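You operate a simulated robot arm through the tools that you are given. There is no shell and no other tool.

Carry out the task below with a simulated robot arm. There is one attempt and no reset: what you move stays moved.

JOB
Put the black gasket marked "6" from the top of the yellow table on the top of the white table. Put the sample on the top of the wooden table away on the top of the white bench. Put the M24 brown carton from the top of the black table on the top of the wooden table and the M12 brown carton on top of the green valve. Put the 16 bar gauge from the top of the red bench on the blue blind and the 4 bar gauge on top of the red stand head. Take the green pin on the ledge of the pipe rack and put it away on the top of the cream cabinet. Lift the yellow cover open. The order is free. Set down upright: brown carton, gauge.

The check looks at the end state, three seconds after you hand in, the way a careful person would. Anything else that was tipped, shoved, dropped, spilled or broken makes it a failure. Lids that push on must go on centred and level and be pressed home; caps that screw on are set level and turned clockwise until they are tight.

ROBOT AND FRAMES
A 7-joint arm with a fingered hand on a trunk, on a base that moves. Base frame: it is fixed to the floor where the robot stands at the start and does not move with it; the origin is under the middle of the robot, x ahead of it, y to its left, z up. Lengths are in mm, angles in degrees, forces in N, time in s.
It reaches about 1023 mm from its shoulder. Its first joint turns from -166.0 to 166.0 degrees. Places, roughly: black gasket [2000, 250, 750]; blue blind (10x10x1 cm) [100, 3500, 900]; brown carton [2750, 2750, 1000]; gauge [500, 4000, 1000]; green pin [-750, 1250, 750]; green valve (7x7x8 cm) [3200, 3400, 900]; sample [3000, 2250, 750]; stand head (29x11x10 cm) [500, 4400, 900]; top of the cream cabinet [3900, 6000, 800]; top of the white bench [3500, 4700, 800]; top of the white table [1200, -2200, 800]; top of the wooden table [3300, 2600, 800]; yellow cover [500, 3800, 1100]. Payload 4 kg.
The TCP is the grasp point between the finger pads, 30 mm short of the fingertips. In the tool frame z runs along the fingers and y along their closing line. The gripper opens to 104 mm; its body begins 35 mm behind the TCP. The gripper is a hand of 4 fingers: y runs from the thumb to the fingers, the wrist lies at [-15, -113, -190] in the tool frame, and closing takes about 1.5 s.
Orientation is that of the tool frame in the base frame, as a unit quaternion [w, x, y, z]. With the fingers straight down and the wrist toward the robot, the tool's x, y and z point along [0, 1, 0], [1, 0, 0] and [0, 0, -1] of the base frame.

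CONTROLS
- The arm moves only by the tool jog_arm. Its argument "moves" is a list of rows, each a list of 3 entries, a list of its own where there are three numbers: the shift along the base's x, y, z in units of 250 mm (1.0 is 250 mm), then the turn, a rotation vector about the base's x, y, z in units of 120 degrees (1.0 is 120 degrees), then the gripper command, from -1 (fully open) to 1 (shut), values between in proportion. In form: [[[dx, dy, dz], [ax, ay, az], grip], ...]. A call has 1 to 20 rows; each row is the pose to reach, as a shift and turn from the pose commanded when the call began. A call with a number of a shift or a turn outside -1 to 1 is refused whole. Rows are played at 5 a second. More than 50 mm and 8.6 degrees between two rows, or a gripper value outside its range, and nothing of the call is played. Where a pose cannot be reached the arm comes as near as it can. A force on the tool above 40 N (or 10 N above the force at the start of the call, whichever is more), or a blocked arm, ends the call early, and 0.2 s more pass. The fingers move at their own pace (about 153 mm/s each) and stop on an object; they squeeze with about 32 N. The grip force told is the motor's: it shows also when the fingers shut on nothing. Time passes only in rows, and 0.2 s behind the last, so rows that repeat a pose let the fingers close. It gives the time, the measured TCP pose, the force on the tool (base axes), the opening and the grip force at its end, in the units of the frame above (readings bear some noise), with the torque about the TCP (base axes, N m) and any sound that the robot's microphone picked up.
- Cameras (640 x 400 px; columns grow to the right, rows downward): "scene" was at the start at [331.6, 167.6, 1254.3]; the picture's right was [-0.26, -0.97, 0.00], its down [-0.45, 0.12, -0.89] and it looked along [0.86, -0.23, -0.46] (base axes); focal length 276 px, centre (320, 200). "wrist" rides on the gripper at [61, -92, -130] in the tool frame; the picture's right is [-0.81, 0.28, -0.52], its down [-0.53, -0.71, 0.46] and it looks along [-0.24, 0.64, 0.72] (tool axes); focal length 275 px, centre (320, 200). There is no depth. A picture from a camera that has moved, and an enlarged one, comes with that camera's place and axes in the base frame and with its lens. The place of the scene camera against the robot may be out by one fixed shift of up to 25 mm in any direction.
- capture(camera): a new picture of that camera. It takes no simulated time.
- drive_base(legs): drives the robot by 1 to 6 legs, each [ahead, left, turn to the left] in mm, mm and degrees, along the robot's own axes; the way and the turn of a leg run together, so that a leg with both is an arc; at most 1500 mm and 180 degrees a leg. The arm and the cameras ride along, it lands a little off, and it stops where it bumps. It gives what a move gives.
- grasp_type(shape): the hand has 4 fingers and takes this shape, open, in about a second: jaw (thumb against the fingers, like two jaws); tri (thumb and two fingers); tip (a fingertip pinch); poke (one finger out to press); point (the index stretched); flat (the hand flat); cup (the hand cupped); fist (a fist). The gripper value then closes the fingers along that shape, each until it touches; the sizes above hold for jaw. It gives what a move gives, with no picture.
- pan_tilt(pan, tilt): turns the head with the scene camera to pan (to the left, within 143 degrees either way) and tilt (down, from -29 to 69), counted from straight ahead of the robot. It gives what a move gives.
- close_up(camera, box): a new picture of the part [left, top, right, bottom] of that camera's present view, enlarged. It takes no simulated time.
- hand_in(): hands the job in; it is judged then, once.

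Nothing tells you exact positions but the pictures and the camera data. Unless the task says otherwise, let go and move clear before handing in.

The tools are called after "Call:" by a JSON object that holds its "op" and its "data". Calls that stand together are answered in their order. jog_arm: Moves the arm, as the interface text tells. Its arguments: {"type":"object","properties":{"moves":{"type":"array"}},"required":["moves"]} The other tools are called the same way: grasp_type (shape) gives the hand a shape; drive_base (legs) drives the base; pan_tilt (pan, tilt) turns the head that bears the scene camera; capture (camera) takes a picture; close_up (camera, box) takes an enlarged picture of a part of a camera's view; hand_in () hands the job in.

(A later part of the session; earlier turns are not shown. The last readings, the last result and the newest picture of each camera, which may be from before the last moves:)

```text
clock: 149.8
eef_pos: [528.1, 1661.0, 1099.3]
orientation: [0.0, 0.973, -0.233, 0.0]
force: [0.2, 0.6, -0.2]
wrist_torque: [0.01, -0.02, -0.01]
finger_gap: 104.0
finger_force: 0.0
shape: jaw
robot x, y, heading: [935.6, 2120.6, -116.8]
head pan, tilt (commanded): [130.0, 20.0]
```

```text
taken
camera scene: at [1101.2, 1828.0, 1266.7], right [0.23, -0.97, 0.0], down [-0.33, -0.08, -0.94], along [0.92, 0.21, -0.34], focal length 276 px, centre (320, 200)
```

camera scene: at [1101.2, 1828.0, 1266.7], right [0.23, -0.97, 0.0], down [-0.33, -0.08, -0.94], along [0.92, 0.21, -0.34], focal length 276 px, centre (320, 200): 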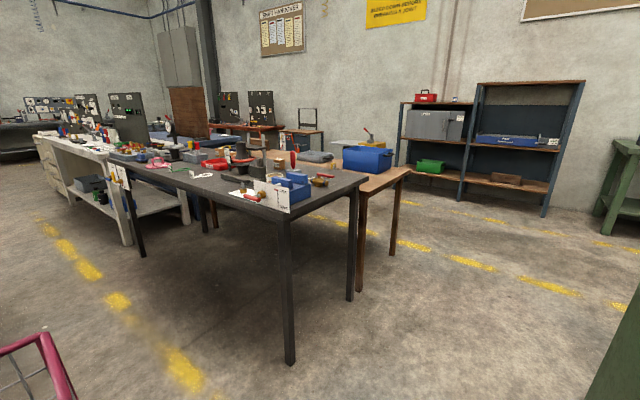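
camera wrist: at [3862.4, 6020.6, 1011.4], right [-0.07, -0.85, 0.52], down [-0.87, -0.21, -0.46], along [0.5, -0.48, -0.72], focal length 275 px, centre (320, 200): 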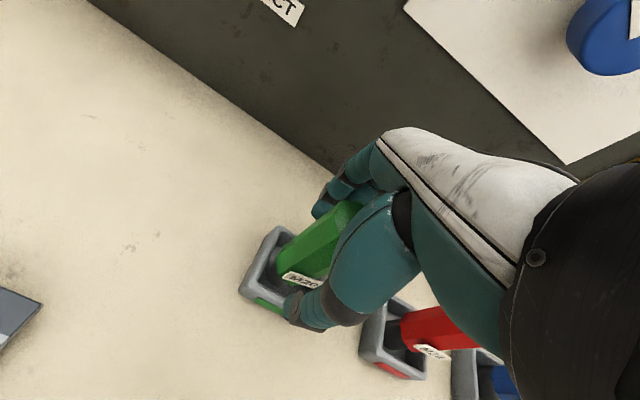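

There's a clear passage between the parts-wash cabinet and the tables, leading to a back aisle. I'll raise the hand for clearance, turn to face along the aisle, and slide right into the gap.

Call:
{"op": "jog_arm", "data": {"moves": [[[0, 0, 0.15], [0, 0, 0], -1], [[0, 0, 0.3], [0, 0, 0], -1]]}}

Call:
{"op": "drive_base", "data": {"legs": [[0, 0, 91], [0, 0, 91]]}}

Call:
{"op": "pan_tilt", "data": {"pan": -40, "tilt": 25}}

Call:
{"op": "capture", "data": {"camera": "scene"}}

```text
clock: 150.4
eef_pos: [526.4, 1660.9, 1175.8]
orientation: [0.0, 0.973, -0.233, 0.0]
force: [0.0, -0.2, -0.7]
wrist_torque: [0.03, -0.01, 0.01]
finger_gap: 103.7
finger_force: 0.0
shape: jaw
robot x, y, heading: [936.2, 2121.7, -117.0]
head pan, tilt (commanded): [130.0, 20.0]
```

```text
clock: 158.5
eef_pos: [1336.2, 2590.4, 1174.8]
orientation: [0.0, 0.221, 0.975, 0.0]
force: [-0.7, 0.7, 0.6]
wrist_torque: [0.02, -0.01, 0.01]
finger_gap: 103.6
finger_force: 0.1
shape: jaw
robot x, y, heading: [940.6, 2120.5, 64.5]
head pan, tilt (commanded): [130.0, 20.0]
```

```text
clock: 161.1
eef_pos: [1338.1, 2590.1, 1176.0]
orientation: [0.0, 0.221, 0.975, 0.0]
force: [0.6, 0.0, 0.0]
wrist_torque: [0.04, 0.0, 0.01]
finger_gap: 103.6
finger_force: 0.0
shape: jaw
robot x, y, heading: [938.2, 2119.2, 64.4]
head pan, tilt (commanded): [-40.0, 25.0]
```

```text
taken
camera scene: at [947.4, 2452.6, 1258.6], right [0.42, -0.91, 0.0], down [-0.38, -0.18, -0.91], along [0.82, 0.38, -0.42], focal length 276 px, centre (320, 200)
```

scene: 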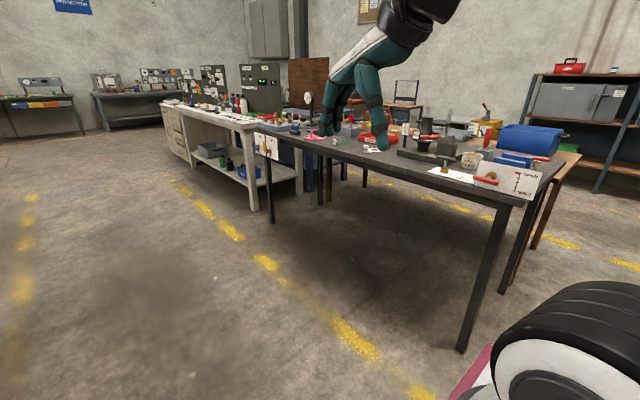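

The table legs match my map. I'll slide right into the gap in two stages, checking in between.

Call:
{"op": "drive_base", "data": {"legs": [[0, -900, 0.6]]}}

Call:
{"op": "capture", "data": {"camera": "scene"}}

Call:
{"op": "pan_tilt", "data": {"pan": -100, "tilt": 35}}

Call:
{"op": "capture", "data": {"camera": "scene"}}

```text
clock: 165.7
eef_pos: [2136.3, 2200.6, 1175.5]
orientation: [0.0, 0.227, 0.974, 0.0]
force: [0.0, -0.8, -0.1]
wrist_torque: [0.0, 0.0, 0.02]
finger_gap: 103.6
finger_force: 0.0
shape: jaw
robot x, y, heading: [1735.3, 1738.9, 63.6]
head pan, tilt (commanded): [-40.0, 25.0]
```

```text
taken
camera scene: at [1746.4, 2067.8, 1258.6], right [0.4, -0.91, 0.0], down [-0.39, -0.17, -0.91], along [0.83, 0.37, -0.42], focal length 276 px, centre (320, 200)
```

scene: 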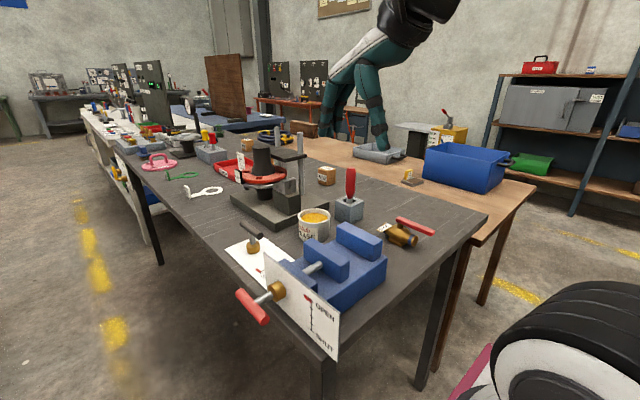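

```text
clock: 167.0
eef_pos: [2137.0, 2199.9, 1175.9]
orientation: [0.0, 0.226, 0.974, -0.001]
force: [0.5, 0.4, -0.3]
wrist_torque: [0.05, 0.0, -0.02]
finger_gap: 103.7
finger_force: 0.1
shape: jaw
robot x, y, heading: [1733.6, 1737.1, 64.0]
head pan, tilt (commanded): [-100.0, 35.0]
```

```text
taken
camera scene: at [1733.2, 1978.7, 1242.9], right [-0.59, -0.81, 0.0], down [-0.46, 0.34, -0.82], along [0.66, -0.48, -0.57], focal length 276 px, centre (320, 200)
```

scene: 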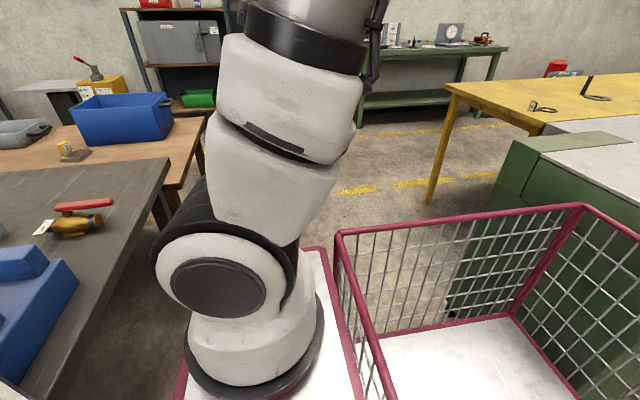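

From here I can see both the sample on the wooden table and the gaskets on the yellow table. I'll zoom in on each.

Call:
{"op": "close_up", "data": {"camera": "scene", "box": [500, 60, 640, 148]}}

Call:
{"op": "close_up", "data": {"camera": "scene", "box": [0, 90, 200, 215]}}

```text
4.55 times, centred on (570, 104) of scene
camera zoom: at [1733.2, 1978.7, 1242.9], right [-0.59, -0.81, 0.0], down [-0.46, 0.34, -0.82], along [0.66, -0.48, -0.57], focal length 1256 px, centre (-816, 636)
```

zoom: 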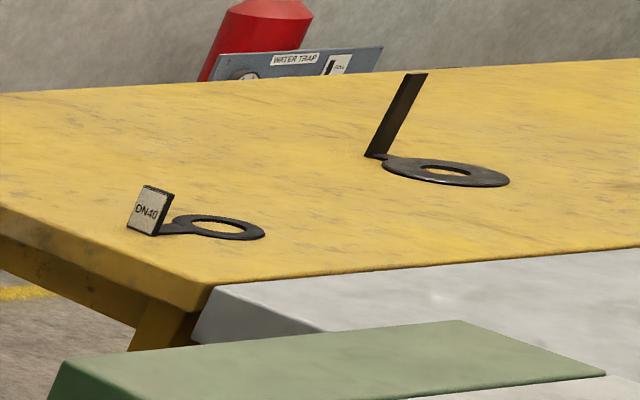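

```text
3.20 times, centred on (100, 152) of scene
camera zoom: at [1733.2, 1978.7, 1242.9], right [-0.59, -0.81, 0.0], down [-0.46, 0.34, -0.82], along [0.66, -0.48, -0.57], focal length 884 px, centre (1024, 352)
```

zoom: 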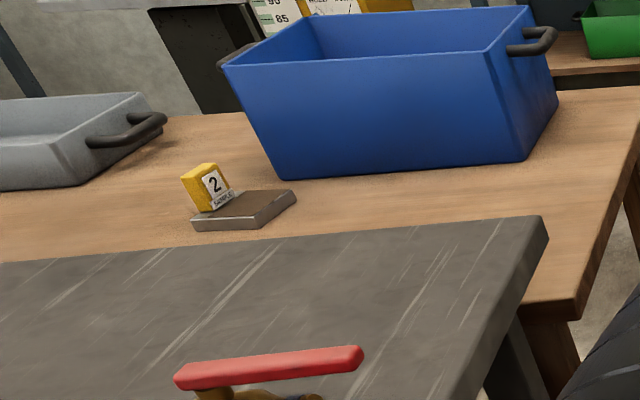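

The left gasket is tagged "DN40", so the one with the tall tab is likely the "6". The sample has a flat base with an upright yellow "2" tag. I'll slide further right to line up with the sample.

Call:
{"op": "drive_base", "data": {"legs": [[20, -800, 1]]}}

Call:
{"op": "pan_tilt", "data": {"pan": -10, "tilt": 35}}

Call:
{"op": "capture", "data": {"camera": "scene"}}

Call:
{"op": "capture", "data": {"camera": "wrist"}}

```text
clock: 171.4
eef_pos: [2880.9, 1872.3, 1174.8]
orientation: [0.0, 0.216, 0.977, 0.0]
force: [-0.2, -0.1, 0.4]
wrist_torque: [-0.01, -0.01, 0.0]
finger_gap: 103.5
finger_force: 0.1
shape: jaw
robot x, y, heading: [2484.8, 1401.2, 64.9]
head pan, tilt (commanded): [-100.0, 35.0]
```

```text
clock: 173.1
eef_pos: [2881.9, 1871.5, 1174.7]
orientation: [0.0, 0.216, 0.976, 0.0]
force: [-0.4, 0.7, 0.7]
wrist_torque: [0.01, -0.04, 0.0]
finger_gap: 103.7
finger_force: 0.0
shape: jaw
robot x, y, heading: [2488.8, 1400.3, 65.3]
head pan, tilt (commanded): [-10.0, 35.0]
```

```text
taken
camera scene: at [2460.4, 1763.7, 1242.9], right [0.82, -0.57, 0.0], down [-0.33, -0.47, -0.82], along [0.47, 0.67, -0.57], focal length 276 px, centre (320, 200)
```

scene: 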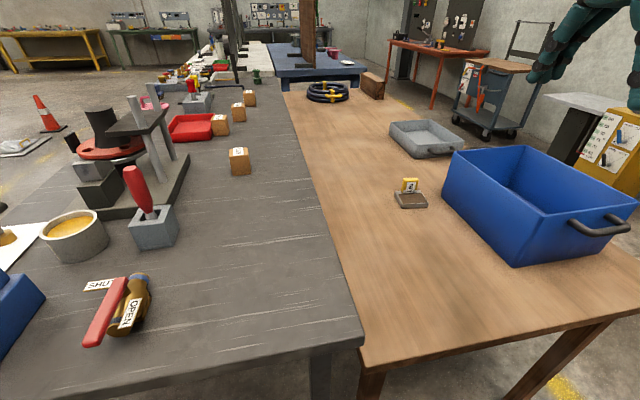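

```text
taken
camera wrist: at [2786.6, 1815.6, 1305.4], right [0.85, -0.09, 0.52], down [0.18, -0.87, -0.46], along [0.49, 0.48, -0.72], focal length 275 px, centre (320, 200)
```

wrist: 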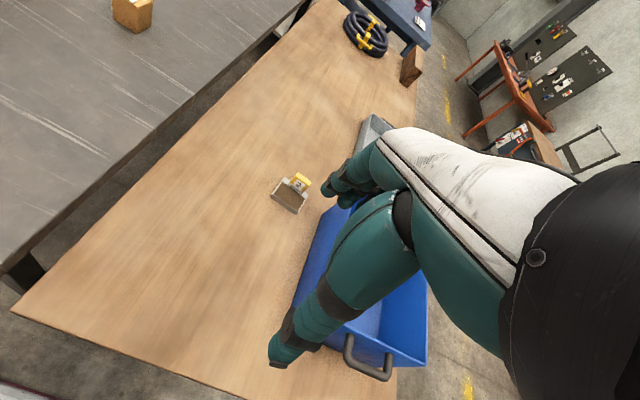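

I now have a good view of the sample on the wooden table and the row of brown cartons on the black table. I'll zoom in on both.

Call:
{"op": "close_up", "data": {"camera": "scene", "box": [370, 160, 466, 220]}}

Call:
{"op": "close_up", "data": {"camera": "wrist", "box": [240, 150, 352, 220]}}

Call:
{"op": "close_up", "data": {"camera": "scene", "box": [180, 70, 340, 190]}}

```text
6.67 times, centred on (418, 190) of scene
camera zoom: at [2460.4, 1763.7, 1242.9], right [0.82, -0.57, 0.0], down [-0.33, -0.47, -0.82], along [0.47, 0.67, -0.57], focal length 1842 px, centre (-333, 267)
```

zoom: 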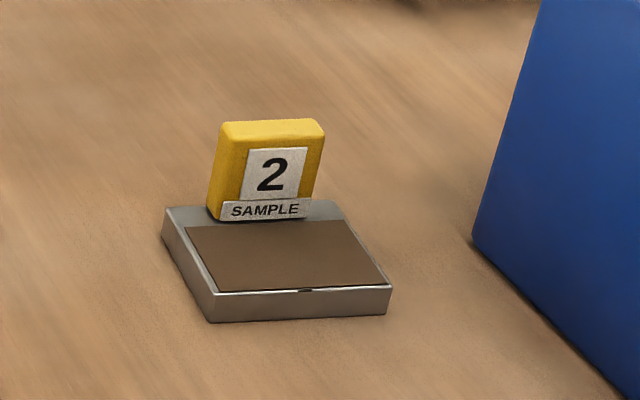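

```text
5.71 times, centred on (296, 185) of wrist
camera zoom: at [2786.6, 1815.6, 1305.4], right [0.85, -0.09, 0.52], down [0.18, -0.87, -0.46], along [0.49, 0.48, -0.72], focal length 1573 px, centre (457, 286)
```

zoom: 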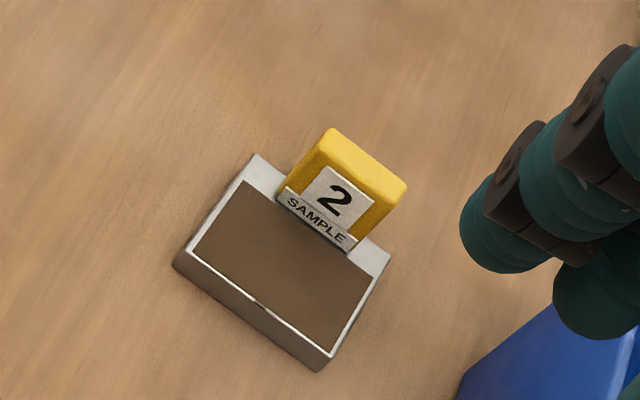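

```text
3.33 times, centred on (260, 130) of scene
camera zoom: at [2460.4, 1763.7, 1242.9], right [0.82, -0.57, 0.0], down [-0.33, -0.47, -0.82], along [0.47, 0.67, -0.57], focal length 921 px, centre (520, 433)
```

zoom: 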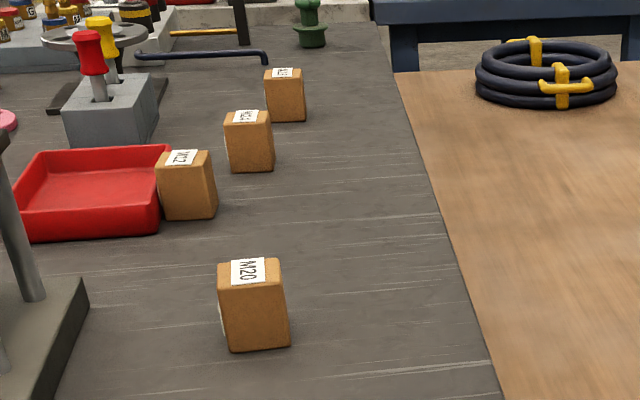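

The sample's base is about 72 × 70 mm with a tag 39 mm wide, whose top is at z≈836; the table surface is at z≈773. I'll grip the tag across its thickness, so I'm moving above it with the hand turned 5° to match.

Call:
{"op": "jog_arm", "data": {"moves": [[[0.09, 0.15, -0.03], [0, 0, -0.01], -1], [[0.18, 0.3, -0.06], [0, 0, -0.02], -1], [[0.27, 0.45, -0.09], [0, 0, -0.03], -1], [[0.36, 0.6, -0.12], [0, 0, -0.0417], -1], [[0.45, 0.75, -0.16], [0, 0, -0.0417], -1], [[0.528, 0.88, -0.2], [0, 0, -0.0417], -1], [[0.528, 0.88, -0.2], [0, 0, -0.0417], -1]]}}

Call:
{"op": "capture", "data": {"camera": "wrist"}}

Call:
{"op": "capture", "data": {"camera": "scene"}}

```text
clock: 174.7
eef_pos: [3012.3, 2090.6, 1122.1]
orientation: [0.0, 0.258, 0.966, 0.0]
force: [-0.7, 0.6, 0.2]
wrist_torque: [0.01, -0.01, -0.01]
finger_gap: 103.6
finger_force: 0.1
shape: jaw
robot x, y, heading: [2487.7, 1391.6, 65.0]
head pan, tilt (commanded): [-10.0, 35.0]
```

```text
taken
camera wrist: at [2913.2, 2042.1, 1251.9], right [0.84, -0.17, 0.52], down [0.11, -0.88, -0.46], along [0.53, 0.44, -0.72], focal length 275 px, centre (320, 200)
```

wrist: 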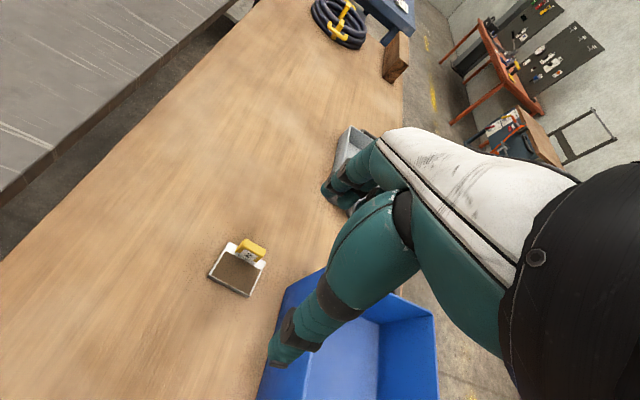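

```text
taken
camera scene: at [2460.3, 1763.6, 1242.9], right [0.82, -0.57, 0.0], down [-0.33, -0.47, -0.82], along [0.47, 0.67, -0.57], focal length 276 px, centre (320, 200)
```

scene: 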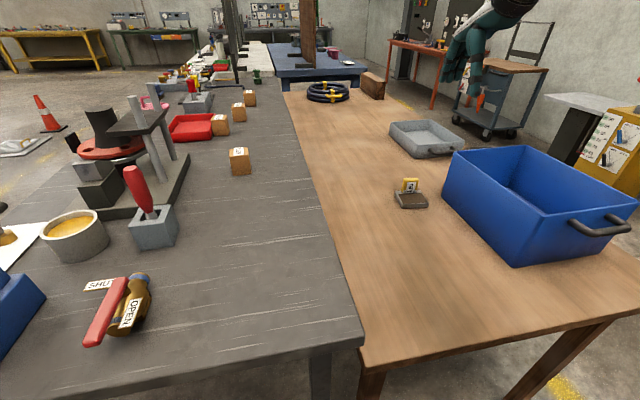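

The sample is visible ahead of the thumb. I'll move above the tag and drop to z≈950, then check alignment.

Call:
{"op": "jog_arm", "data": {"moves": [[[0.08, 0.13, 0], [0, 0, 0], -1], [[0.16, 0.26, 0], [0, 0, 0], -1], [[0.23, 0.37, 0], [0, 0, 0], -1], [[0.23, 0.37, -0.16], [0, 0, 0], -1], [[0.23, 0.37, -0.34], [0, 0, 0], -1], [[0.23, 0.37, -0.52], [0, 0, 0], -1], [[0.23, 0.37, -0.7], [0, 0, 0], -1], [[0.23, 0.37, -0.7], [0, 0, 0], -1]]}}

Call:
{"op": "capture", "data": {"camera": "wrist"}}

Call:
{"op": "close_up", "data": {"camera": "wrist", "box": [200, 200, 360, 300]}}

Call:
{"op": "close_up", "data": {"camera": "scene", "box": [340, 100, 500, 200]}}

```text
clock: 176.5
eef_pos: [3069.5, 2181.7, 952.0]
orientation: [0.0, 0.258, 0.966, 0.0]
force: [-0.3, 0.2, -0.1]
wrist_torque: [0.01, 0.02, -0.02]
finger_gap: 103.5
finger_force: 0.2
shape: jaw
robot x, y, heading: [2484.8, 1400.7, 64.9]
head pan, tilt (commanded): [-10.0, 35.0]
```

```text
taken
camera wrist: at [2969.5, 2133.6, 1082.6], right [0.84, -0.17, 0.52], down [0.11, -0.88, -0.46], along [0.53, 0.44, -0.72], focal length 275 px, centre (320, 200)
```

wrist: 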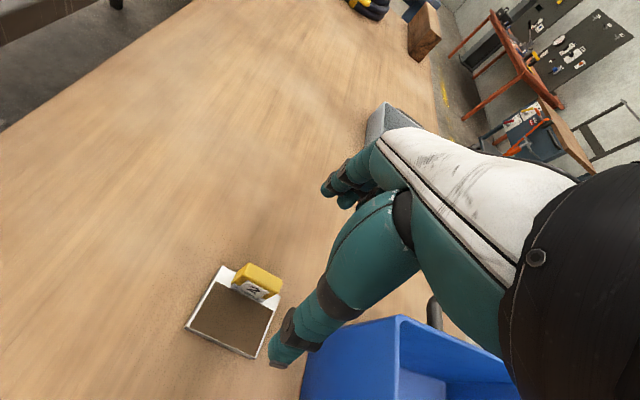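

```text
4.00 times, centred on (280, 250) of wrist
camera zoom: at [2969.5, 2133.6, 1082.6], right [0.84, -0.17, 0.52], down [0.11, -0.88, -0.46], along [0.53, 0.44, -0.72], focal length 1101 px, centre (480, 0)
```

zoom: 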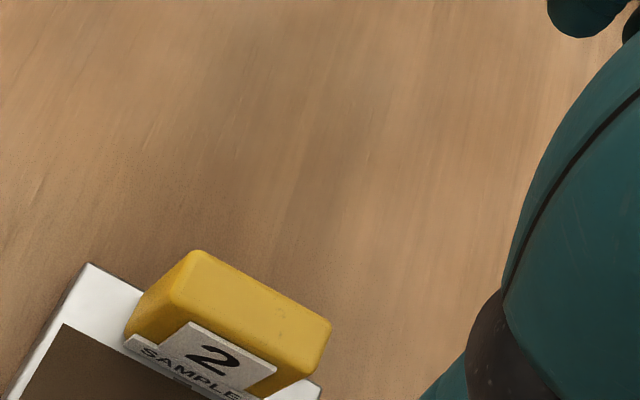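

```text
4.00 times, centred on (420, 150) of scene
camera zoom: at [2460.3, 1763.7, 1242.8], right [0.82, -0.57, 0.0], down [-0.33, -0.47, -0.82], along [0.47, 0.67, -0.57], focal length 1105 px, centre (-80, 400)
```

zoom: 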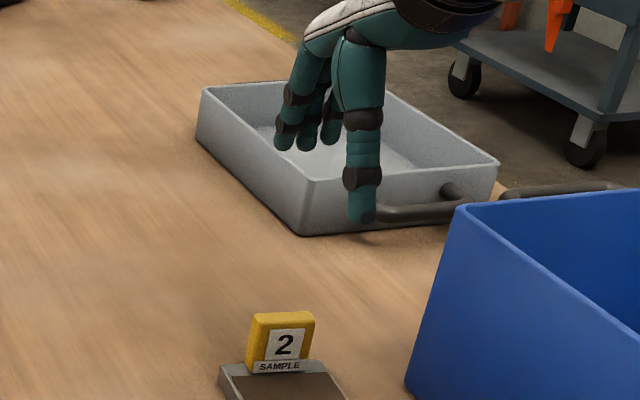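

The tag's centre is at about (3068, 2190), roughly 8 mm further in y than my TCP. I'll correct that and descend to z≈828.

Call:
{"op": "jog_arm", "data": {"moves": [[[-0.005, 0.033, 0], [0, 0, 0], -1], [[-0.005, 0.033, -0.15], [0, 0, 0], -1], [[-0.005, 0.033, -0.3], [0, 0, 0], -1], [[-0.005, 0.033, -0.42], [0, 0, 0], -1], [[-0.005, 0.033, -0.495], [0, 0, 0], -1], [[-0.005, 0.033, -0.495], [0, 0, 0], -1]]}}

Call:
{"op": "capture", "data": {"camera": "wrist"}}

Call:
{"op": "close_up", "data": {"camera": "scene", "box": [340, 120, 500, 220]}}

```text
clock: 177.9
eef_pos: [3071.0, 2193.5, 826.1]
orientation: [0.0, 0.258, 0.966, 0.001]
force: [0.1, -0.2, -0.4]
wrist_torque: [0.02, 0.06, 0.02]
finger_gap: 103.8
finger_force: 0.0
shape: jaw
robot x, y, heading: [2489.7, 1400.4, 65.3]
head pan, tilt (commanded): [-10.0, 35.0]
```

```text
taken
camera wrist: at [2971.2, 2144.2, 955.8], right [0.84, -0.16, 0.52], down [0.11, -0.88, -0.46], along [0.53, 0.44, -0.72], focal length 275 px, centre (320, 200)
```

wrist: 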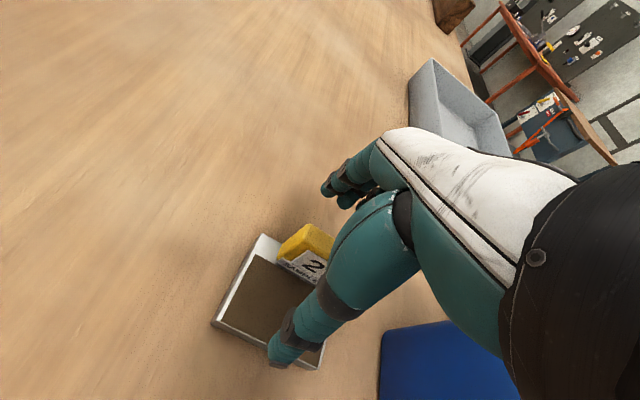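

```text
4.00 times, centred on (420, 170) of scene
camera zoom: at [2460.4, 1763.8, 1242.8], right [0.82, -0.57, 0.0], down [-0.33, -0.47, -0.82], along [0.47, 0.67, -0.57], focal length 1105 px, centre (-80, 320)
```

zoom: 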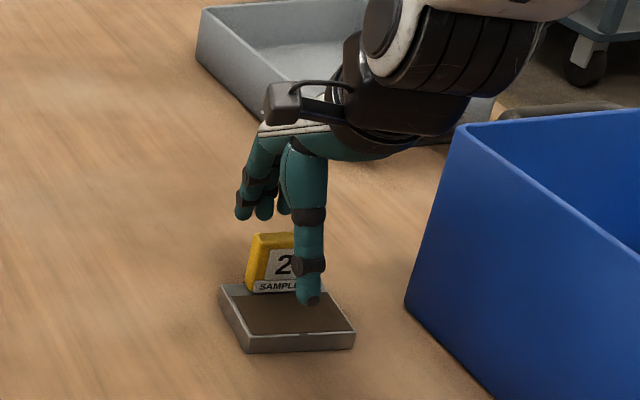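

My wrist-only triangulation suggests the scene camera is biased: the tag top is nearer z≈816 and the base top about 761. I'll zoom on the wrist view to confirm before lowering further.

Call:
{"op": "close_up", "data": {"camera": "wrist", "box": [200, 200, 360, 300]}}

```text
4.00 times, centred on (280, 250) of wrist
camera zoom: at [2971.2, 2144.2, 955.8], right [0.84, -0.16, 0.52], down [0.11, -0.88, -0.46], along [0.53, 0.44, -0.72], focal length 1101 px, centre (480, 0)
```

zoom: 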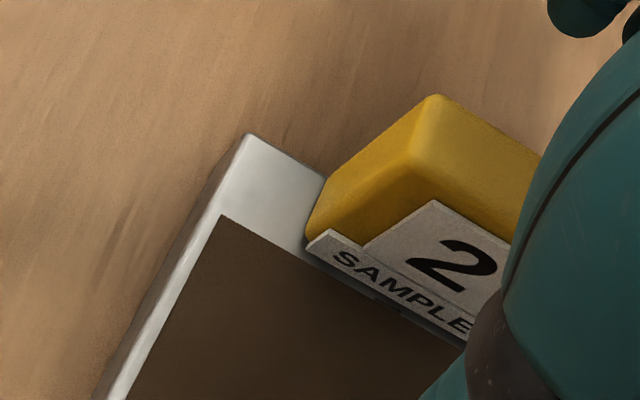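

The tag's centre is about (3079, 2198) with its top near z≈810, and the base top is at about 762. I'll shift and lower to z≈805, then close.

Call:
{"op": "jog_arm", "data": {"moves": [[[0.032, 0.019, 0], [0, 0, 0], -1], [[0.032, 0.019, -0.045], [0, 0, 0], -1], [[0.032, 0.019, -0.085], [0, 0, 0], -1], [[0.032, 0.019, -0.085], [0, 0, 0], -1]]}}

Call:
{"op": "close_up", "data": {"camera": "wrist", "box": [200, 160, 420, 380]}}

Call:
{"op": "close_up", "data": {"camera": "scene", "box": [360, 140, 456, 220]}}

```text
clock: 178.9
eef_pos: [3078.7, 2197.1, 806.0]
orientation: [0.0, 0.258, 0.966, 0.0]
force: [0.4, 0.2, -0.6]
wrist_torque: [0.01, -0.02, -0.02]
finger_gap: 103.8
finger_force: 0.1
shape: jaw
robot x, y, heading: [2488.1, 1398.8, 65.2]
head pan, tilt (commanded): [-10.0, 35.0]
```

```text
1.82 times, centred on (310, 270) of wrist
camera zoom: at [2979.0, 2149.6, 936.0], right [0.84, -0.17, 0.52], down [0.11, -0.88, -0.46], along [0.53, 0.44, -0.72], focal length 500 px, centre (338, 73)
```

zoom: 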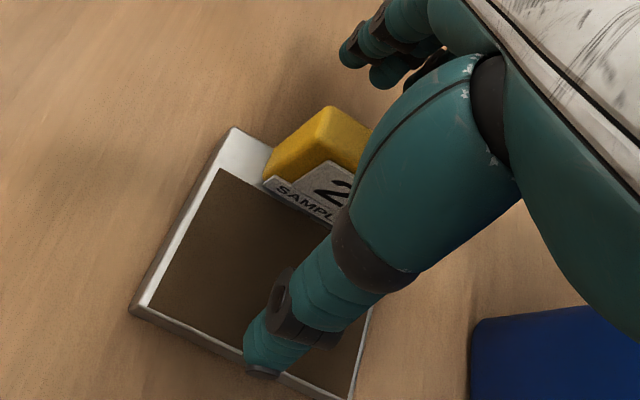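

```text
5.00 times, centred on (408, 180) of scene
camera zoom: at [2460.4, 1763.8, 1242.8], right [0.82, -0.57, 0.0], down [-0.33, -0.47, -0.82], along [0.47, 0.67, -0.57], focal length 1381 px, centre (-120, 300)
```

zoom: 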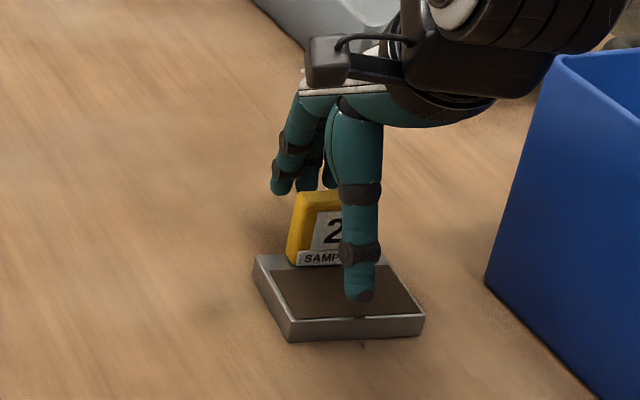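

The hand is centred on the tag, so I'll close now.

Call:
{"op": "jog_arm", "data": {"moves": [[[0, 0, 0], [0, 0, 0], 0], [[0, 0, 0], [0, 0, 0], 0.4], [[0, 0, 0], [0, 0, 0], 0.7], [[0, 0, 0], [0, 0, 0], 1], [[0, 0, 0], [0, 0, 0], 1], [[0, 0, 0], [0, 0, 0], 1], [[0, 0, 0], [0, 0, 0], 1], [[0, 0, 0], [0, 0, 0], 1], [[0, 0, 0], [0, 0, 0], 1], [[0, 0, 0], [0, 0, 0], 1]]}}

Call:
{"op": "close_up", "data": {"camera": "wrist", "box": [200, 160, 420, 380]}}

Call:
{"op": "close_up", "data": {"camera": "scene", "box": [360, 140, 456, 220]}}

```text
clock: 181.1
eef_pos: [3078.6, 2198.1, 805.4]
orientation: [0.001, 0.258, 0.966, 0.001]
force: [0.3, -1.0, -0.1]
wrist_torque: [0.01, -0.01, 0.02]
finger_gap: 11.4
finger_force: 31.5
shape: jaw
robot x, y, heading: [2489.4, 1396.7, 65.1]
head pan, tilt (commanded): [-10.0, 35.0]
```

```text
1.82 times, centred on (310, 270) of wrist
camera zoom: at [2979.1, 2149.6, 936.0], right [0.84, -0.17, 0.52], down [0.11, -0.88, -0.46], along [0.53, 0.44, -0.72], focal length 500 px, centre (338, 73)
```

zoom: 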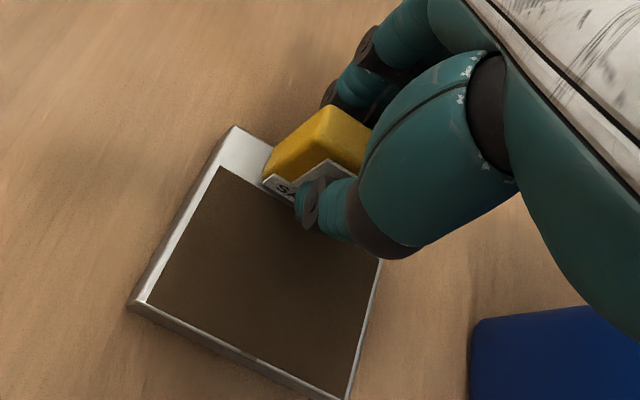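

```text
5.00 times, centred on (408, 180) of scene
camera zoom: at [2460.5, 1763.8, 1242.8], right [0.82, -0.57, 0.0], down [-0.33, -0.47, -0.82], along [0.47, 0.67, -0.57], focal length 1381 px, centre (-120, 300)
```

zoom: 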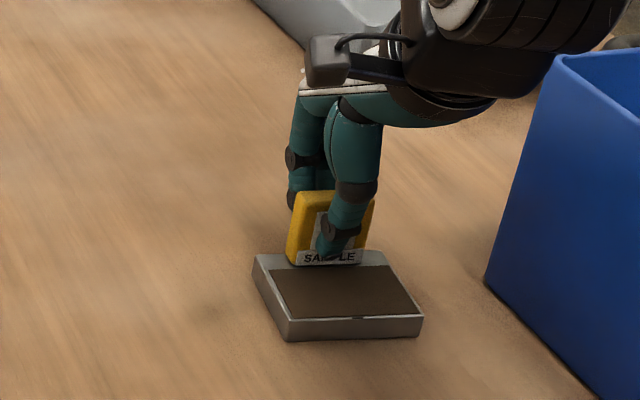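

The tag is gripped and the sample hardly moved. I'll lift a little and check it hangs level.

Call:
{"op": "jog_arm", "data": {"moves": [[[0, 0, 0.03], [0, 0, 0], 1], [[0, 0, 0.08], [0, 0, 0], 1], [[0, 0, 0.16], [0, 0, 0], 1], [[0, 0, 0.16], [0, 0, 0], 1]]}}

Call:
{"op": "close_up", "data": {"camera": "scene", "box": [360, 120, 456, 200]}}

Call:
{"op": "close_up", "data": {"camera": "wrist", "box": [200, 160, 420, 380]}}

```text
clock: 182.1
eef_pos: [3075.5, 2197.2, 845.6]
orientation: [0.0, 0.258, 0.966, 0.0]
force: [-0.3, 0.0, -6.3]
wrist_torque: [0.07, -0.05, 0.0]
finger_gap: 11.0
finger_force: 32.0
shape: jaw
robot x, y, heading: [2487.3, 1398.2, 65.1]
head pan, tilt (commanded): [-10.0, 35.0]
```

```text
5.00 times, centred on (408, 160) of scene
camera zoom: at [2460.5, 1764.0, 1242.8], right [0.82, -0.57, 0.0], down [-0.33, -0.47, -0.82], along [0.47, 0.67, -0.57], focal length 1381 px, centre (-120, 400)
```

zoom: 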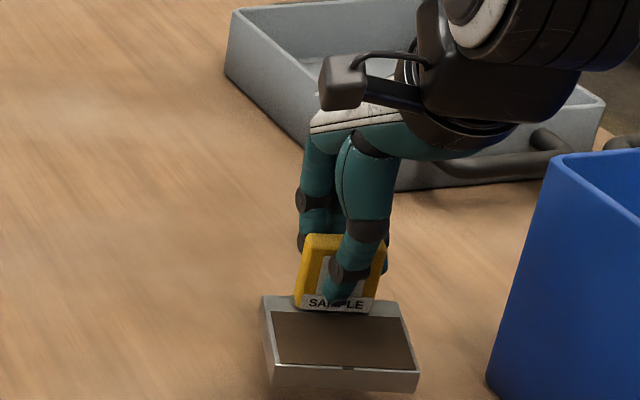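

```text
1.82 times, centred on (310, 270) of wrist
camera zoom: at [2977.3, 2149.0, 975.5], right [0.84, -0.16, 0.52], down [0.11, -0.88, -0.46], along [0.53, 0.44, -0.72], focal length 500 px, centre (338, 73)
```

zoom: 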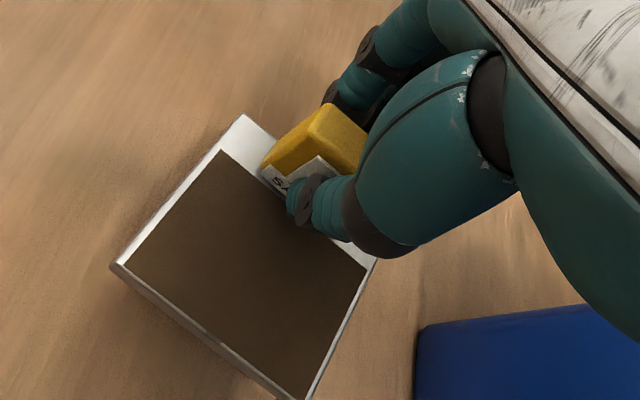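

The sample (about 0.6 kg) is held, drooping slightly at the front. I'll lift well clear and retract toward the robot.

Call:
{"op": "jog_arm", "data": {"moves": [[[0, 0, 0.15], [0, 0, 0], 1], [[0, 0, 0.32], [0, 0, 0], 1], [[0, 0, 0.5], [0, 0, 0], 1], [[0, 0, 0.68], [0, 0, 0], 1], [[0, 0, 0.86], [0, 0, 0], 1], [[0, 0, 1.0], [0, 0, 0], 1], [[0, 0, 1.0], [0, 0, 0], 1]]}}

Call:
{"op": "jog_arm", "data": {"moves": [[[-0.08, -0.14, 0.05], [0, 0, 0], 1], [[-0.16, -0.28, 0.1], [0, 0, 0], 1], [[-0.24, -0.42, 0.15], [0, 0, 0], 1], [[-0.32, -0.56, 0.2], [0, 0, 0], 1], [[-0.4, -0.7, 0.25], [0, 0, 0], 1], [[-0.48, -0.84, 0.25], [0, 0, 0], 1], [[-0.56, -0.98, 0.25], [0, 0, 0], 1], [[-0.56, -0.98, 0.25], [0, 0, 0], 1]]}}

Call:
{"op": "capture", "data": {"camera": "scene"}}

Call:
{"op": "capture", "data": {"camera": "wrist"}}

```text
clock: 183.7
eef_pos: [3079.4, 2195.0, 1095.7]
orientation: [0.0, 0.259, 0.966, 0.0]
force: [0.2, 0.5, -6.0]
wrist_torque: [0.1, -0.08, 0.0]
finger_gap: 11.1
finger_force: 32.0
shape: jaw
robot x, y, heading: [2487.3, 1395.4, 65.2]
head pan, tilt (commanded): [-10.0, 35.0]
```

```text
clock: 185.5
eef_pos: [2936.6, 1952.7, 1155.9]
orientation: [0.0, 0.257, 0.967, 0.0]
force: [0.4, 0.1, -6.0]
wrist_torque: [0.05, -0.03, -0.01]
finger_gap: 11.0
finger_force: 31.9
shape: jaw
robot x, y, heading: [2485.4, 1398.0, 65.3]
head pan, tilt (commanded): [-10.0, 35.0]
```

```text
taken
camera scene: at [2460.5, 1763.9, 1242.8], right [0.82, -0.57, 0.0], down [-0.33, -0.47, -0.82], along [0.47, 0.67, -0.57], focal length 276 px, centre (320, 200)
```

scene: 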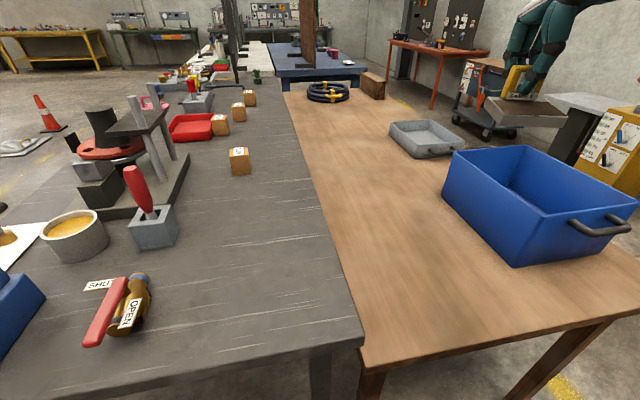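

```text
taken
camera wrist: at [2837.1, 1904.3, 1286.5], right [0.84, -0.16, 0.52], down [0.11, -0.88, -0.45], along [0.53, 0.44, -0.73], focal length 275 px, centre (320, 200)
```

wrist: 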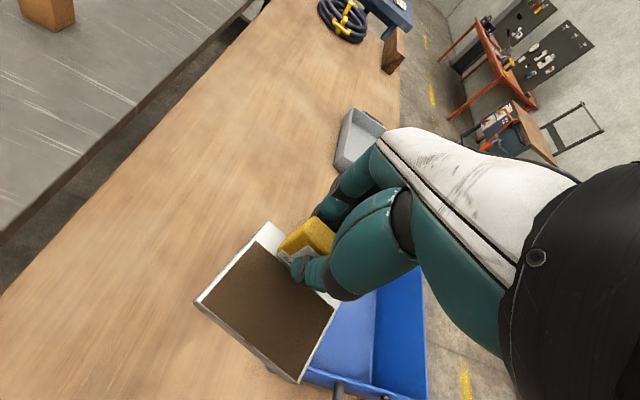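

Sample secured. I'll slide back out to the aisle and drive up to the white bench, where the slot between samples 1 and 3 is near (3630, 5120).

Call:
{"op": "drive_base", "data": {"legs": [[0, 800, 0], [0, 780, 0]]}}

Call:
{"op": "drive_base", "data": {"legs": [[1350, 0, 0], [1350, 0, 0]]}}

Call:
{"op": "pan_tilt", "data": {"pan": -40, "tilt": 20}}

Call:
{"op": "capture", "data": {"camera": "scene"}}

```text
clock: 193.6
eef_pos: [1518.4, 2637.7, 1156.4]
orientation: [0.0, 0.268, 0.964, -0.001]
force: [0.9, -0.3, -5.6]
wrist_torque: [0.07, -0.06, -0.01]
finger_gap: 10.8
finger_force: 31.4
shape: jaw
robot x, y, heading: [1057.5, 2091.0, 63.8]
head pan, tilt (commanded): [-10.0, 35.0]
```

```text
clock: 207.1
eef_pos: [2736.1, 5132.4, 1156.6]
orientation: [0.0, 0.264, 0.964, -0.001]
force: [-1.0, -0.3, -4.8]
wrist_torque: [0.05, -0.05, 0.0]
finger_gap: 11.0
finger_force: 32.1
shape: jaw
robot x, y, heading: [2277.7, 4584.4, 64.4]
head pan, tilt (commanded): [-10.0, 35.0]
```

```text
clock: 208.0
eef_pos: [2735.4, 5132.5, 1156.0]
orientation: [0.0, 0.265, 0.964, 0.001]
force: [-0.3, -0.5, -5.4]
wrist_torque: [0.06, -0.09, 0.0]
finger_gap: 10.9
finger_force: 31.9
shape: jaw
robot x, y, heading: [2280.3, 4588.8, 64.3]
head pan, tilt (commanded): [-40.0, 20.0]
```

```text
taken
camera scene: at [2290.4, 4917.4, 1266.6], right [0.41, -0.91, 0.0], down [-0.31, -0.14, -0.94], along [0.86, 0.39, -0.34], focal length 276 px, centre (320, 200)
```

scene: 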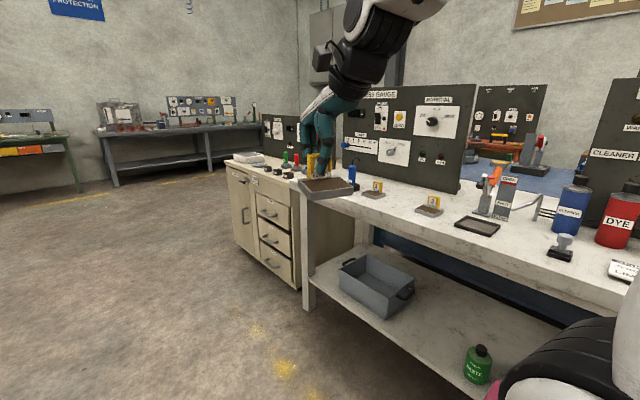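

Samples 1 and 3 are clearly visible on the bench. I'll drive up beside them and turn to face the bench.

Call:
{"op": "drive_base", "data": {"legs": [[1210, 0, 0], [0, 0, -89.5]]}}

Call:
{"op": "pan_tilt", "data": {"pan": -5, "tilt": 30}}

Call:
{"op": "capture", "data": {"camera": "scene"}}

Call:
{"op": "capture", "data": {"camera": "wrist"}}

```text
clock: 218.0
eef_pos: [3335.6, 5191.3, 1156.6]
orientation: [0.0, 0.876, 0.482, 0.0]
force: [-0.2, 0.3, -5.6]
wrist_torque: [-0.04, -0.13, -0.02]
finger_gap: 10.6
finger_force: 31.5
shape: jaw
robot x, y, heading: [2799.4, 5667.7, -27.2]
head pan, tilt (commanded): [-40.0, 20.0]
```

```text
clock: 219.0
eef_pos: [3334.8, 5191.7, 1155.9]
orientation: [-0.001, 0.876, 0.482, -0.001]
force: [-0.5, 0.5, -6.1]
wrist_torque: [-0.08, -0.09, -0.03]
finger_gap: 11.1
finger_force: 32.1
shape: jaw
robot x, y, heading: [2799.3, 5661.0, -27.1]
head pan, tilt (commanded): [-5.0, 30.0]
```

```text
taken
camera scene: at [3185.3, 5674.3, 1250.6], right [-0.54, -0.84, 0.0], down [-0.42, 0.27, -0.87], along [0.73, -0.46, -0.5], focal length 276 px, centre (320, 200)
```

scene: 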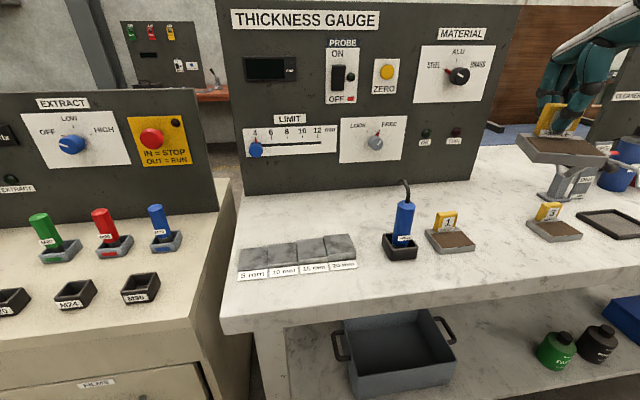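

```text
taken
camera wrist: at [3289.9, 5293.3, 1286.5], right [-0.2, -0.83, 0.52], down [-0.89, -0.07, -0.45], along [0.41, -0.55, -0.73], focal length 275 px, centre (320, 200)
```

wrist: 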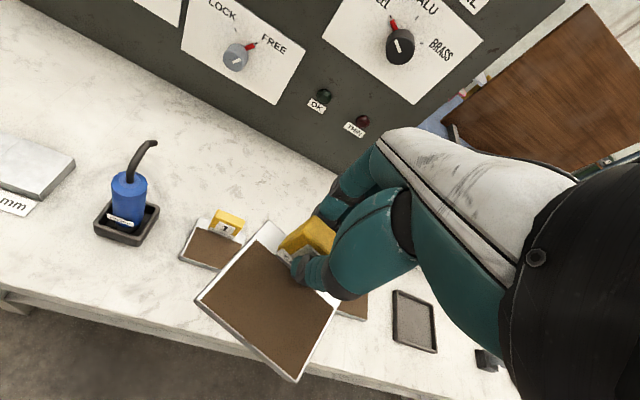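

Sample 1 and 3 sit on the bench with a clear gap between them; the bench top is at z≈865. I'll zoom in to measure the row precisely.

Call:
{"op": "close_up", "data": {"camera": "scene", "box": [400, 180, 600, 270]}}

Call:
{"op": "close_up", "data": {"camera": "wrist", "box": [150, 180, 350, 390]}}

```text
3.20 times, centred on (500, 225) of scene
camera zoom: at [3185.3, 5674.3, 1250.6], right [-0.54, -0.84, 0.0], down [-0.42, 0.27, -0.87], along [0.73, -0.46, -0.5], focal length 884 px, centre (-256, 120)
```

zoom: 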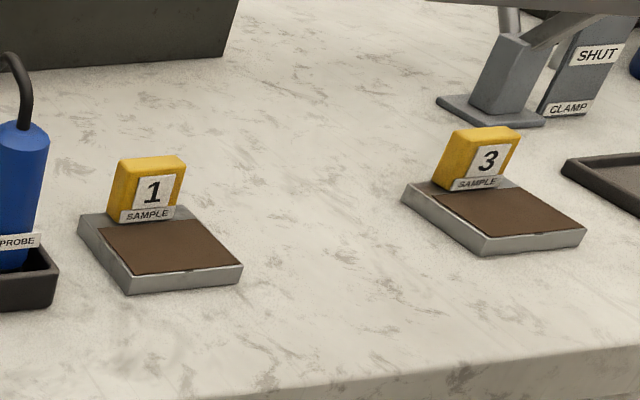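

```text
1.90 times, centred on (250, 285) of wrist
camera zoom: at [3289.9, 5293.3, 1286.5], right [-0.2, -0.83, 0.52], down [-0.89, -0.07, -0.45], along [0.41, -0.55, -0.73], focal length 524 px, centre (453, 38)
```

zoom: 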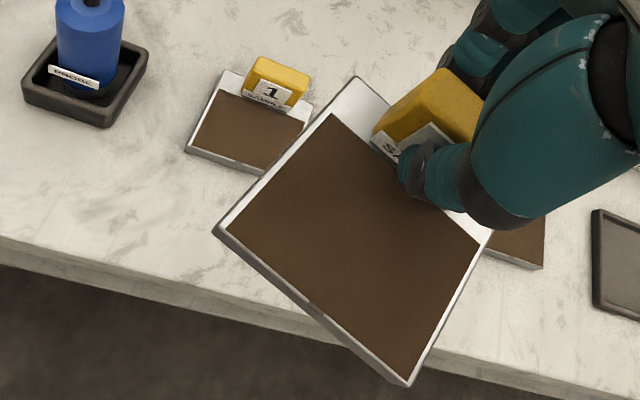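

I'll move the held sample over the gap, rotating it about 8° to line up with the row, and check from the wrist camera.

Call:
{"op": "jog_arm", "data": {"moves": [[[0.05, -0.09, -0.05], [0, 0, 0.02], 1], [[0.1, -0.18, -0.1], [0, 0, 0.04], 1], [[0.15, -0.27, -0.15], [0, 0, 0.06], 1], [[0.2, -0.36, -0.2], [0, 0, 0.065], 1], [[0.25, -0.43, -0.25], [0, 0, 0.065], 1], [[0.288, -0.488, -0.3], [0, 0, 0.065], 1], [[0.288, -0.488, -0.3], [0, 0, 0.065], 1]]}}

Call:
{"op": "capture", "data": {"camera": "wrist"}}

Call:
{"op": "capture", "data": {"camera": "scene"}}

```text
clock: 220.6
eef_pos: [3409.3, 5071.7, 1081.0]
orientation: [0.0, 0.841, 0.541, 0.001]
force: [0.2, 0.4, -6.0]
wrist_torque: [-0.05, -0.09, 0.01]
finger_gap: 11.0
finger_force: 31.6
shape: jaw
robot x, y, heading: [2799.3, 5664.9, -27.3]
head pan, tilt (commanded): [-5.0, 30.0]
```

```text
taken
camera wrist: at [3350.6, 5165.9, 1211.8], right [-0.09, -0.85, 0.52], down [-0.87, -0.19, -0.45], along [0.49, -0.49, -0.72], focal length 275 px, centre (320, 200)
```

wrist: 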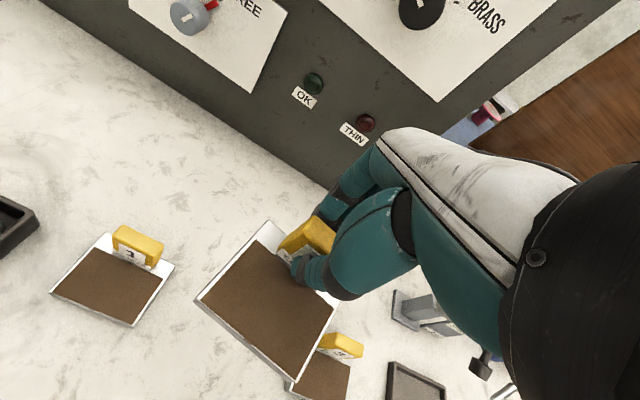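

```text
taken
camera scene: at [3185.3, 5674.4, 1250.6], right [-0.53, -0.85, 0.0], down [-0.42, 0.27, -0.87], along [0.73, -0.46, -0.5], focal length 276 px, centre (320, 200)
```

scene: 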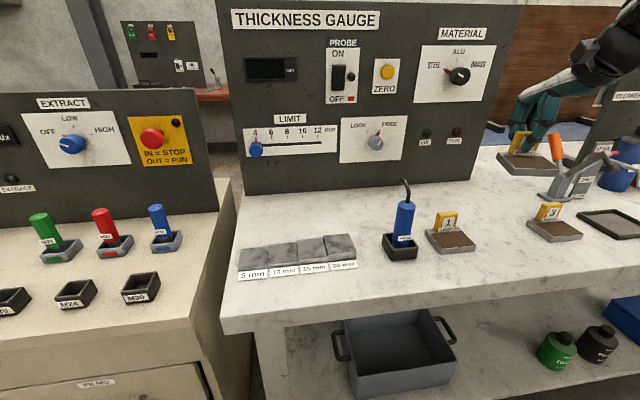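

The held sample seems slightly rotated in my grip. I'll zoom to measure its pose before setting it down.

Call:
{"op": "close_up", "data": {"camera": "wrist", "box": [180, 200, 360, 390]}}

Call:
{"op": "close_up", "data": {"camera": "scene", "box": [480, 110, 640, 210]}}

```text
2.11 times, centred on (270, 295) of wrist
camera zoom: at [3350.6, 5165.9, 1211.8], right [-0.09, -0.85, 0.52], down [-0.87, -0.19, -0.45], along [0.49, -0.49, -0.72], focal length 580 px, centre (425, 0)
```

zoom: 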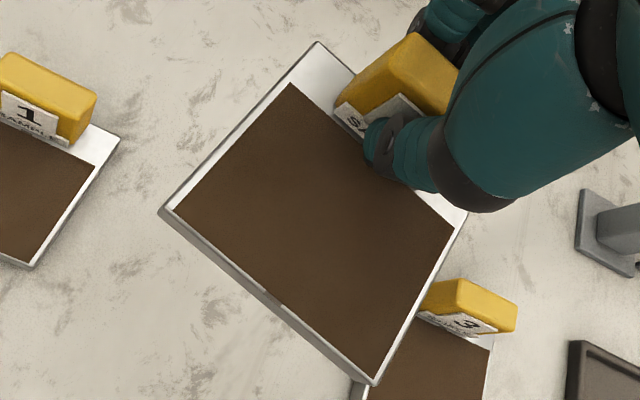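

```text
4.00 times, centred on (560, 160) of scene
camera zoom: at [3185.3, 5674.4, 1250.6], right [-0.53, -0.85, 0.0], down [-0.42, 0.27, -0.87], along [0.73, -0.46, -0.5], focal length 1105 px, centre (-640, 360)
```

zoom: 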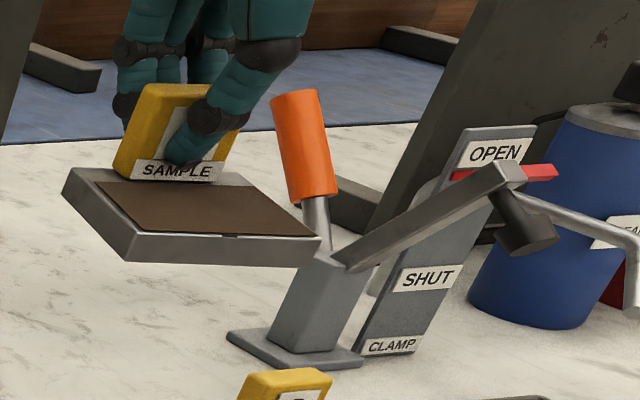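

The sample hangs nearly level but is turned about 13° clockwise in my grip. I'll rotate the hand to compensate, centre it over the gap, and lower to about 50 mm above the bench.

Call:
{"op": "jog_arm", "data": {"moves": [[[0, -0.02, 0], [0, 0, 0.04], 1], [[-0.003, -0.04, 0], [0, 0, 0.08], 1], [[-0.006, -0.055, -0.05], [0, 0, 0.1125], 1], [[-0.006, -0.055, -0.15], [0, 0, 0.1125], 1], [[-0.006, -0.055, -0.3], [0, 0, 0.1125], 1], [[-0.006, -0.055, -0.45], [0, 0, 0.1125], 1], [[-0.006, -0.055, -0.5], [0, 0, 0.1125], 1], [[-0.006, -0.055, -0.5], [0, 0, 0.1125], 1]]}}

Call:
{"op": "capture", "data": {"camera": "wrist"}}

Call:
{"op": "close_up", "data": {"camera": "scene", "box": [400, 130, 640, 280]}}

```text
clock: 222.4
eef_pos: [3404.9, 5058.2, 954.8]
orientation: [0.001, 0.771, 0.637, 0.0]
force: [-0.4, -0.4, -5.5]
wrist_torque: [-0.02, -0.13, 0.0]
finger_gap: 10.6
finger_force: 32.7
shape: jaw
robot x, y, heading: [2800.0, 5665.8, -27.3]
head pan, tilt (commanded): [-5.0, 30.0]
```

```text
taken
camera wrist: at [3326.7, 5136.3, 1084.6], right [0.12, -0.85, 0.52], down [-0.8, -0.39, -0.46], along [0.59, -0.36, -0.73], focal length 275 px, centre (320, 200)
```

wrist: 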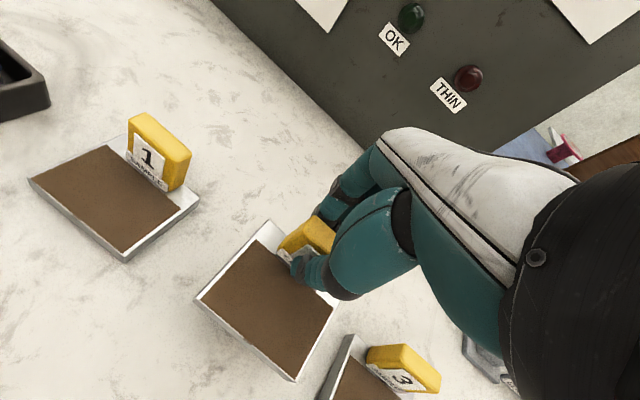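

```text
2.67 times, centred on (520, 205) of scene
camera zoom: at [3185.3, 5674.3, 1250.6], right [-0.53, -0.85, 0.0], down [-0.42, 0.27, -0.87], along [0.73, -0.46, -0.5], focal length 737 px, centre (-213, 187)
```

zoom: 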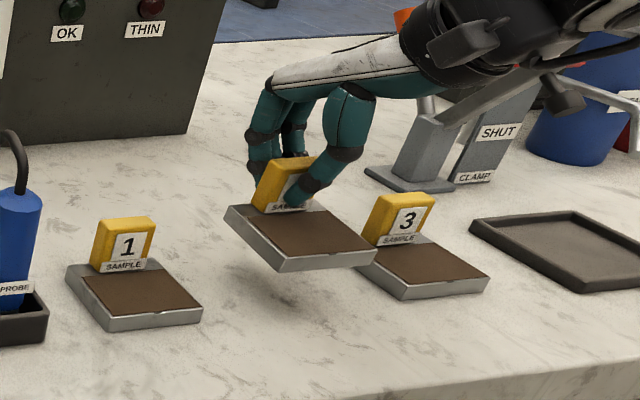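

The sample is now parallel to its neighbours but a bit nearer to sample 3. I'll shift it about 17 mm toward sample 1, then lower.

Call:
{"op": "jog_arm", "data": {"moves": [[[0.014, 0.03, 0], [0, 0, 0], 1], [[0.028, 0.064, 0], [0, 0, 0], 1], [[0.028, 0.064, -0.07], [0, 0, 0], 1], [[0.028, 0.064, -0.13], [0, 0, 0], 1], [[0.028, 0.064, -0.15], [0, 0, 0], 1], [[0.028, 0.064, -0.15], [0, 0, 0], 1]]}}

Call:
{"op": "close_up", "data": {"camera": "scene", "box": [400, 150, 600, 275]}}

Call:
{"op": "capture", "data": {"camera": "wrist"}}

```text
clock: 223.8
eef_pos: [3412.5, 5072.4, 918.5]
orientation: [0.0, 0.772, 0.636, -0.001]
force: [-0.5, 0.1, -5.4]
wrist_torque: [0.01, -0.07, 0.01]
finger_gap: 10.7
finger_force: 31.7
shape: jaw
robot x, y, heading: [2802.4, 5665.6, -27.5]
head pan, tilt (commanded): [-5.0, 30.0]
```

```text
3.20 times, centred on (500, 212) of scene
camera zoom: at [3185.3, 5674.3, 1250.6], right [-0.53, -0.85, 0.0], down [-0.42, 0.27, -0.87], along [0.73, -0.46, -0.5], focal length 884 px, centre (-256, 160)
```

zoom: 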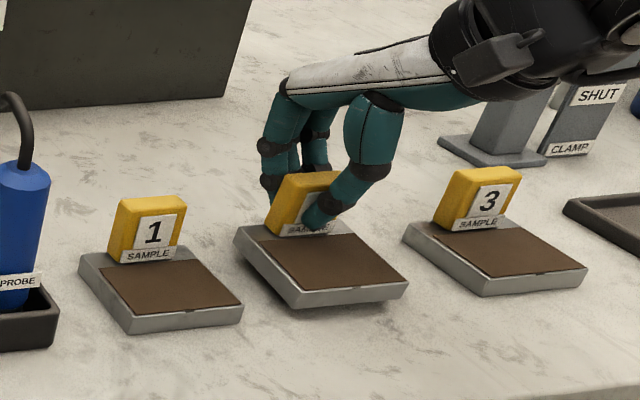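

```text
taken
camera wrist: at [3333.7, 5150.5, 1048.7], right [0.12, -0.85, 0.52], down [-0.8, -0.39, -0.46], along [0.59, -0.36, -0.73], focal length 275 px, centre (320, 200)
```

wrist: 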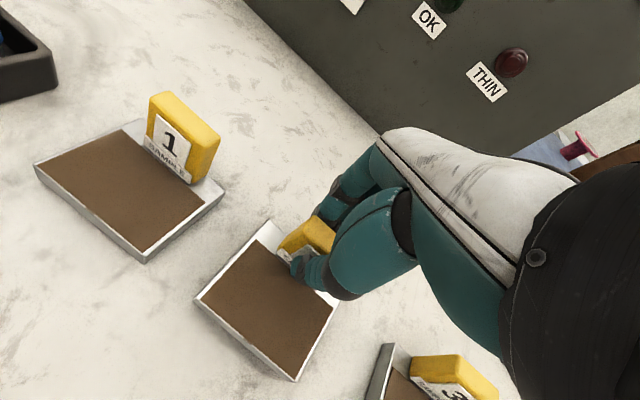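

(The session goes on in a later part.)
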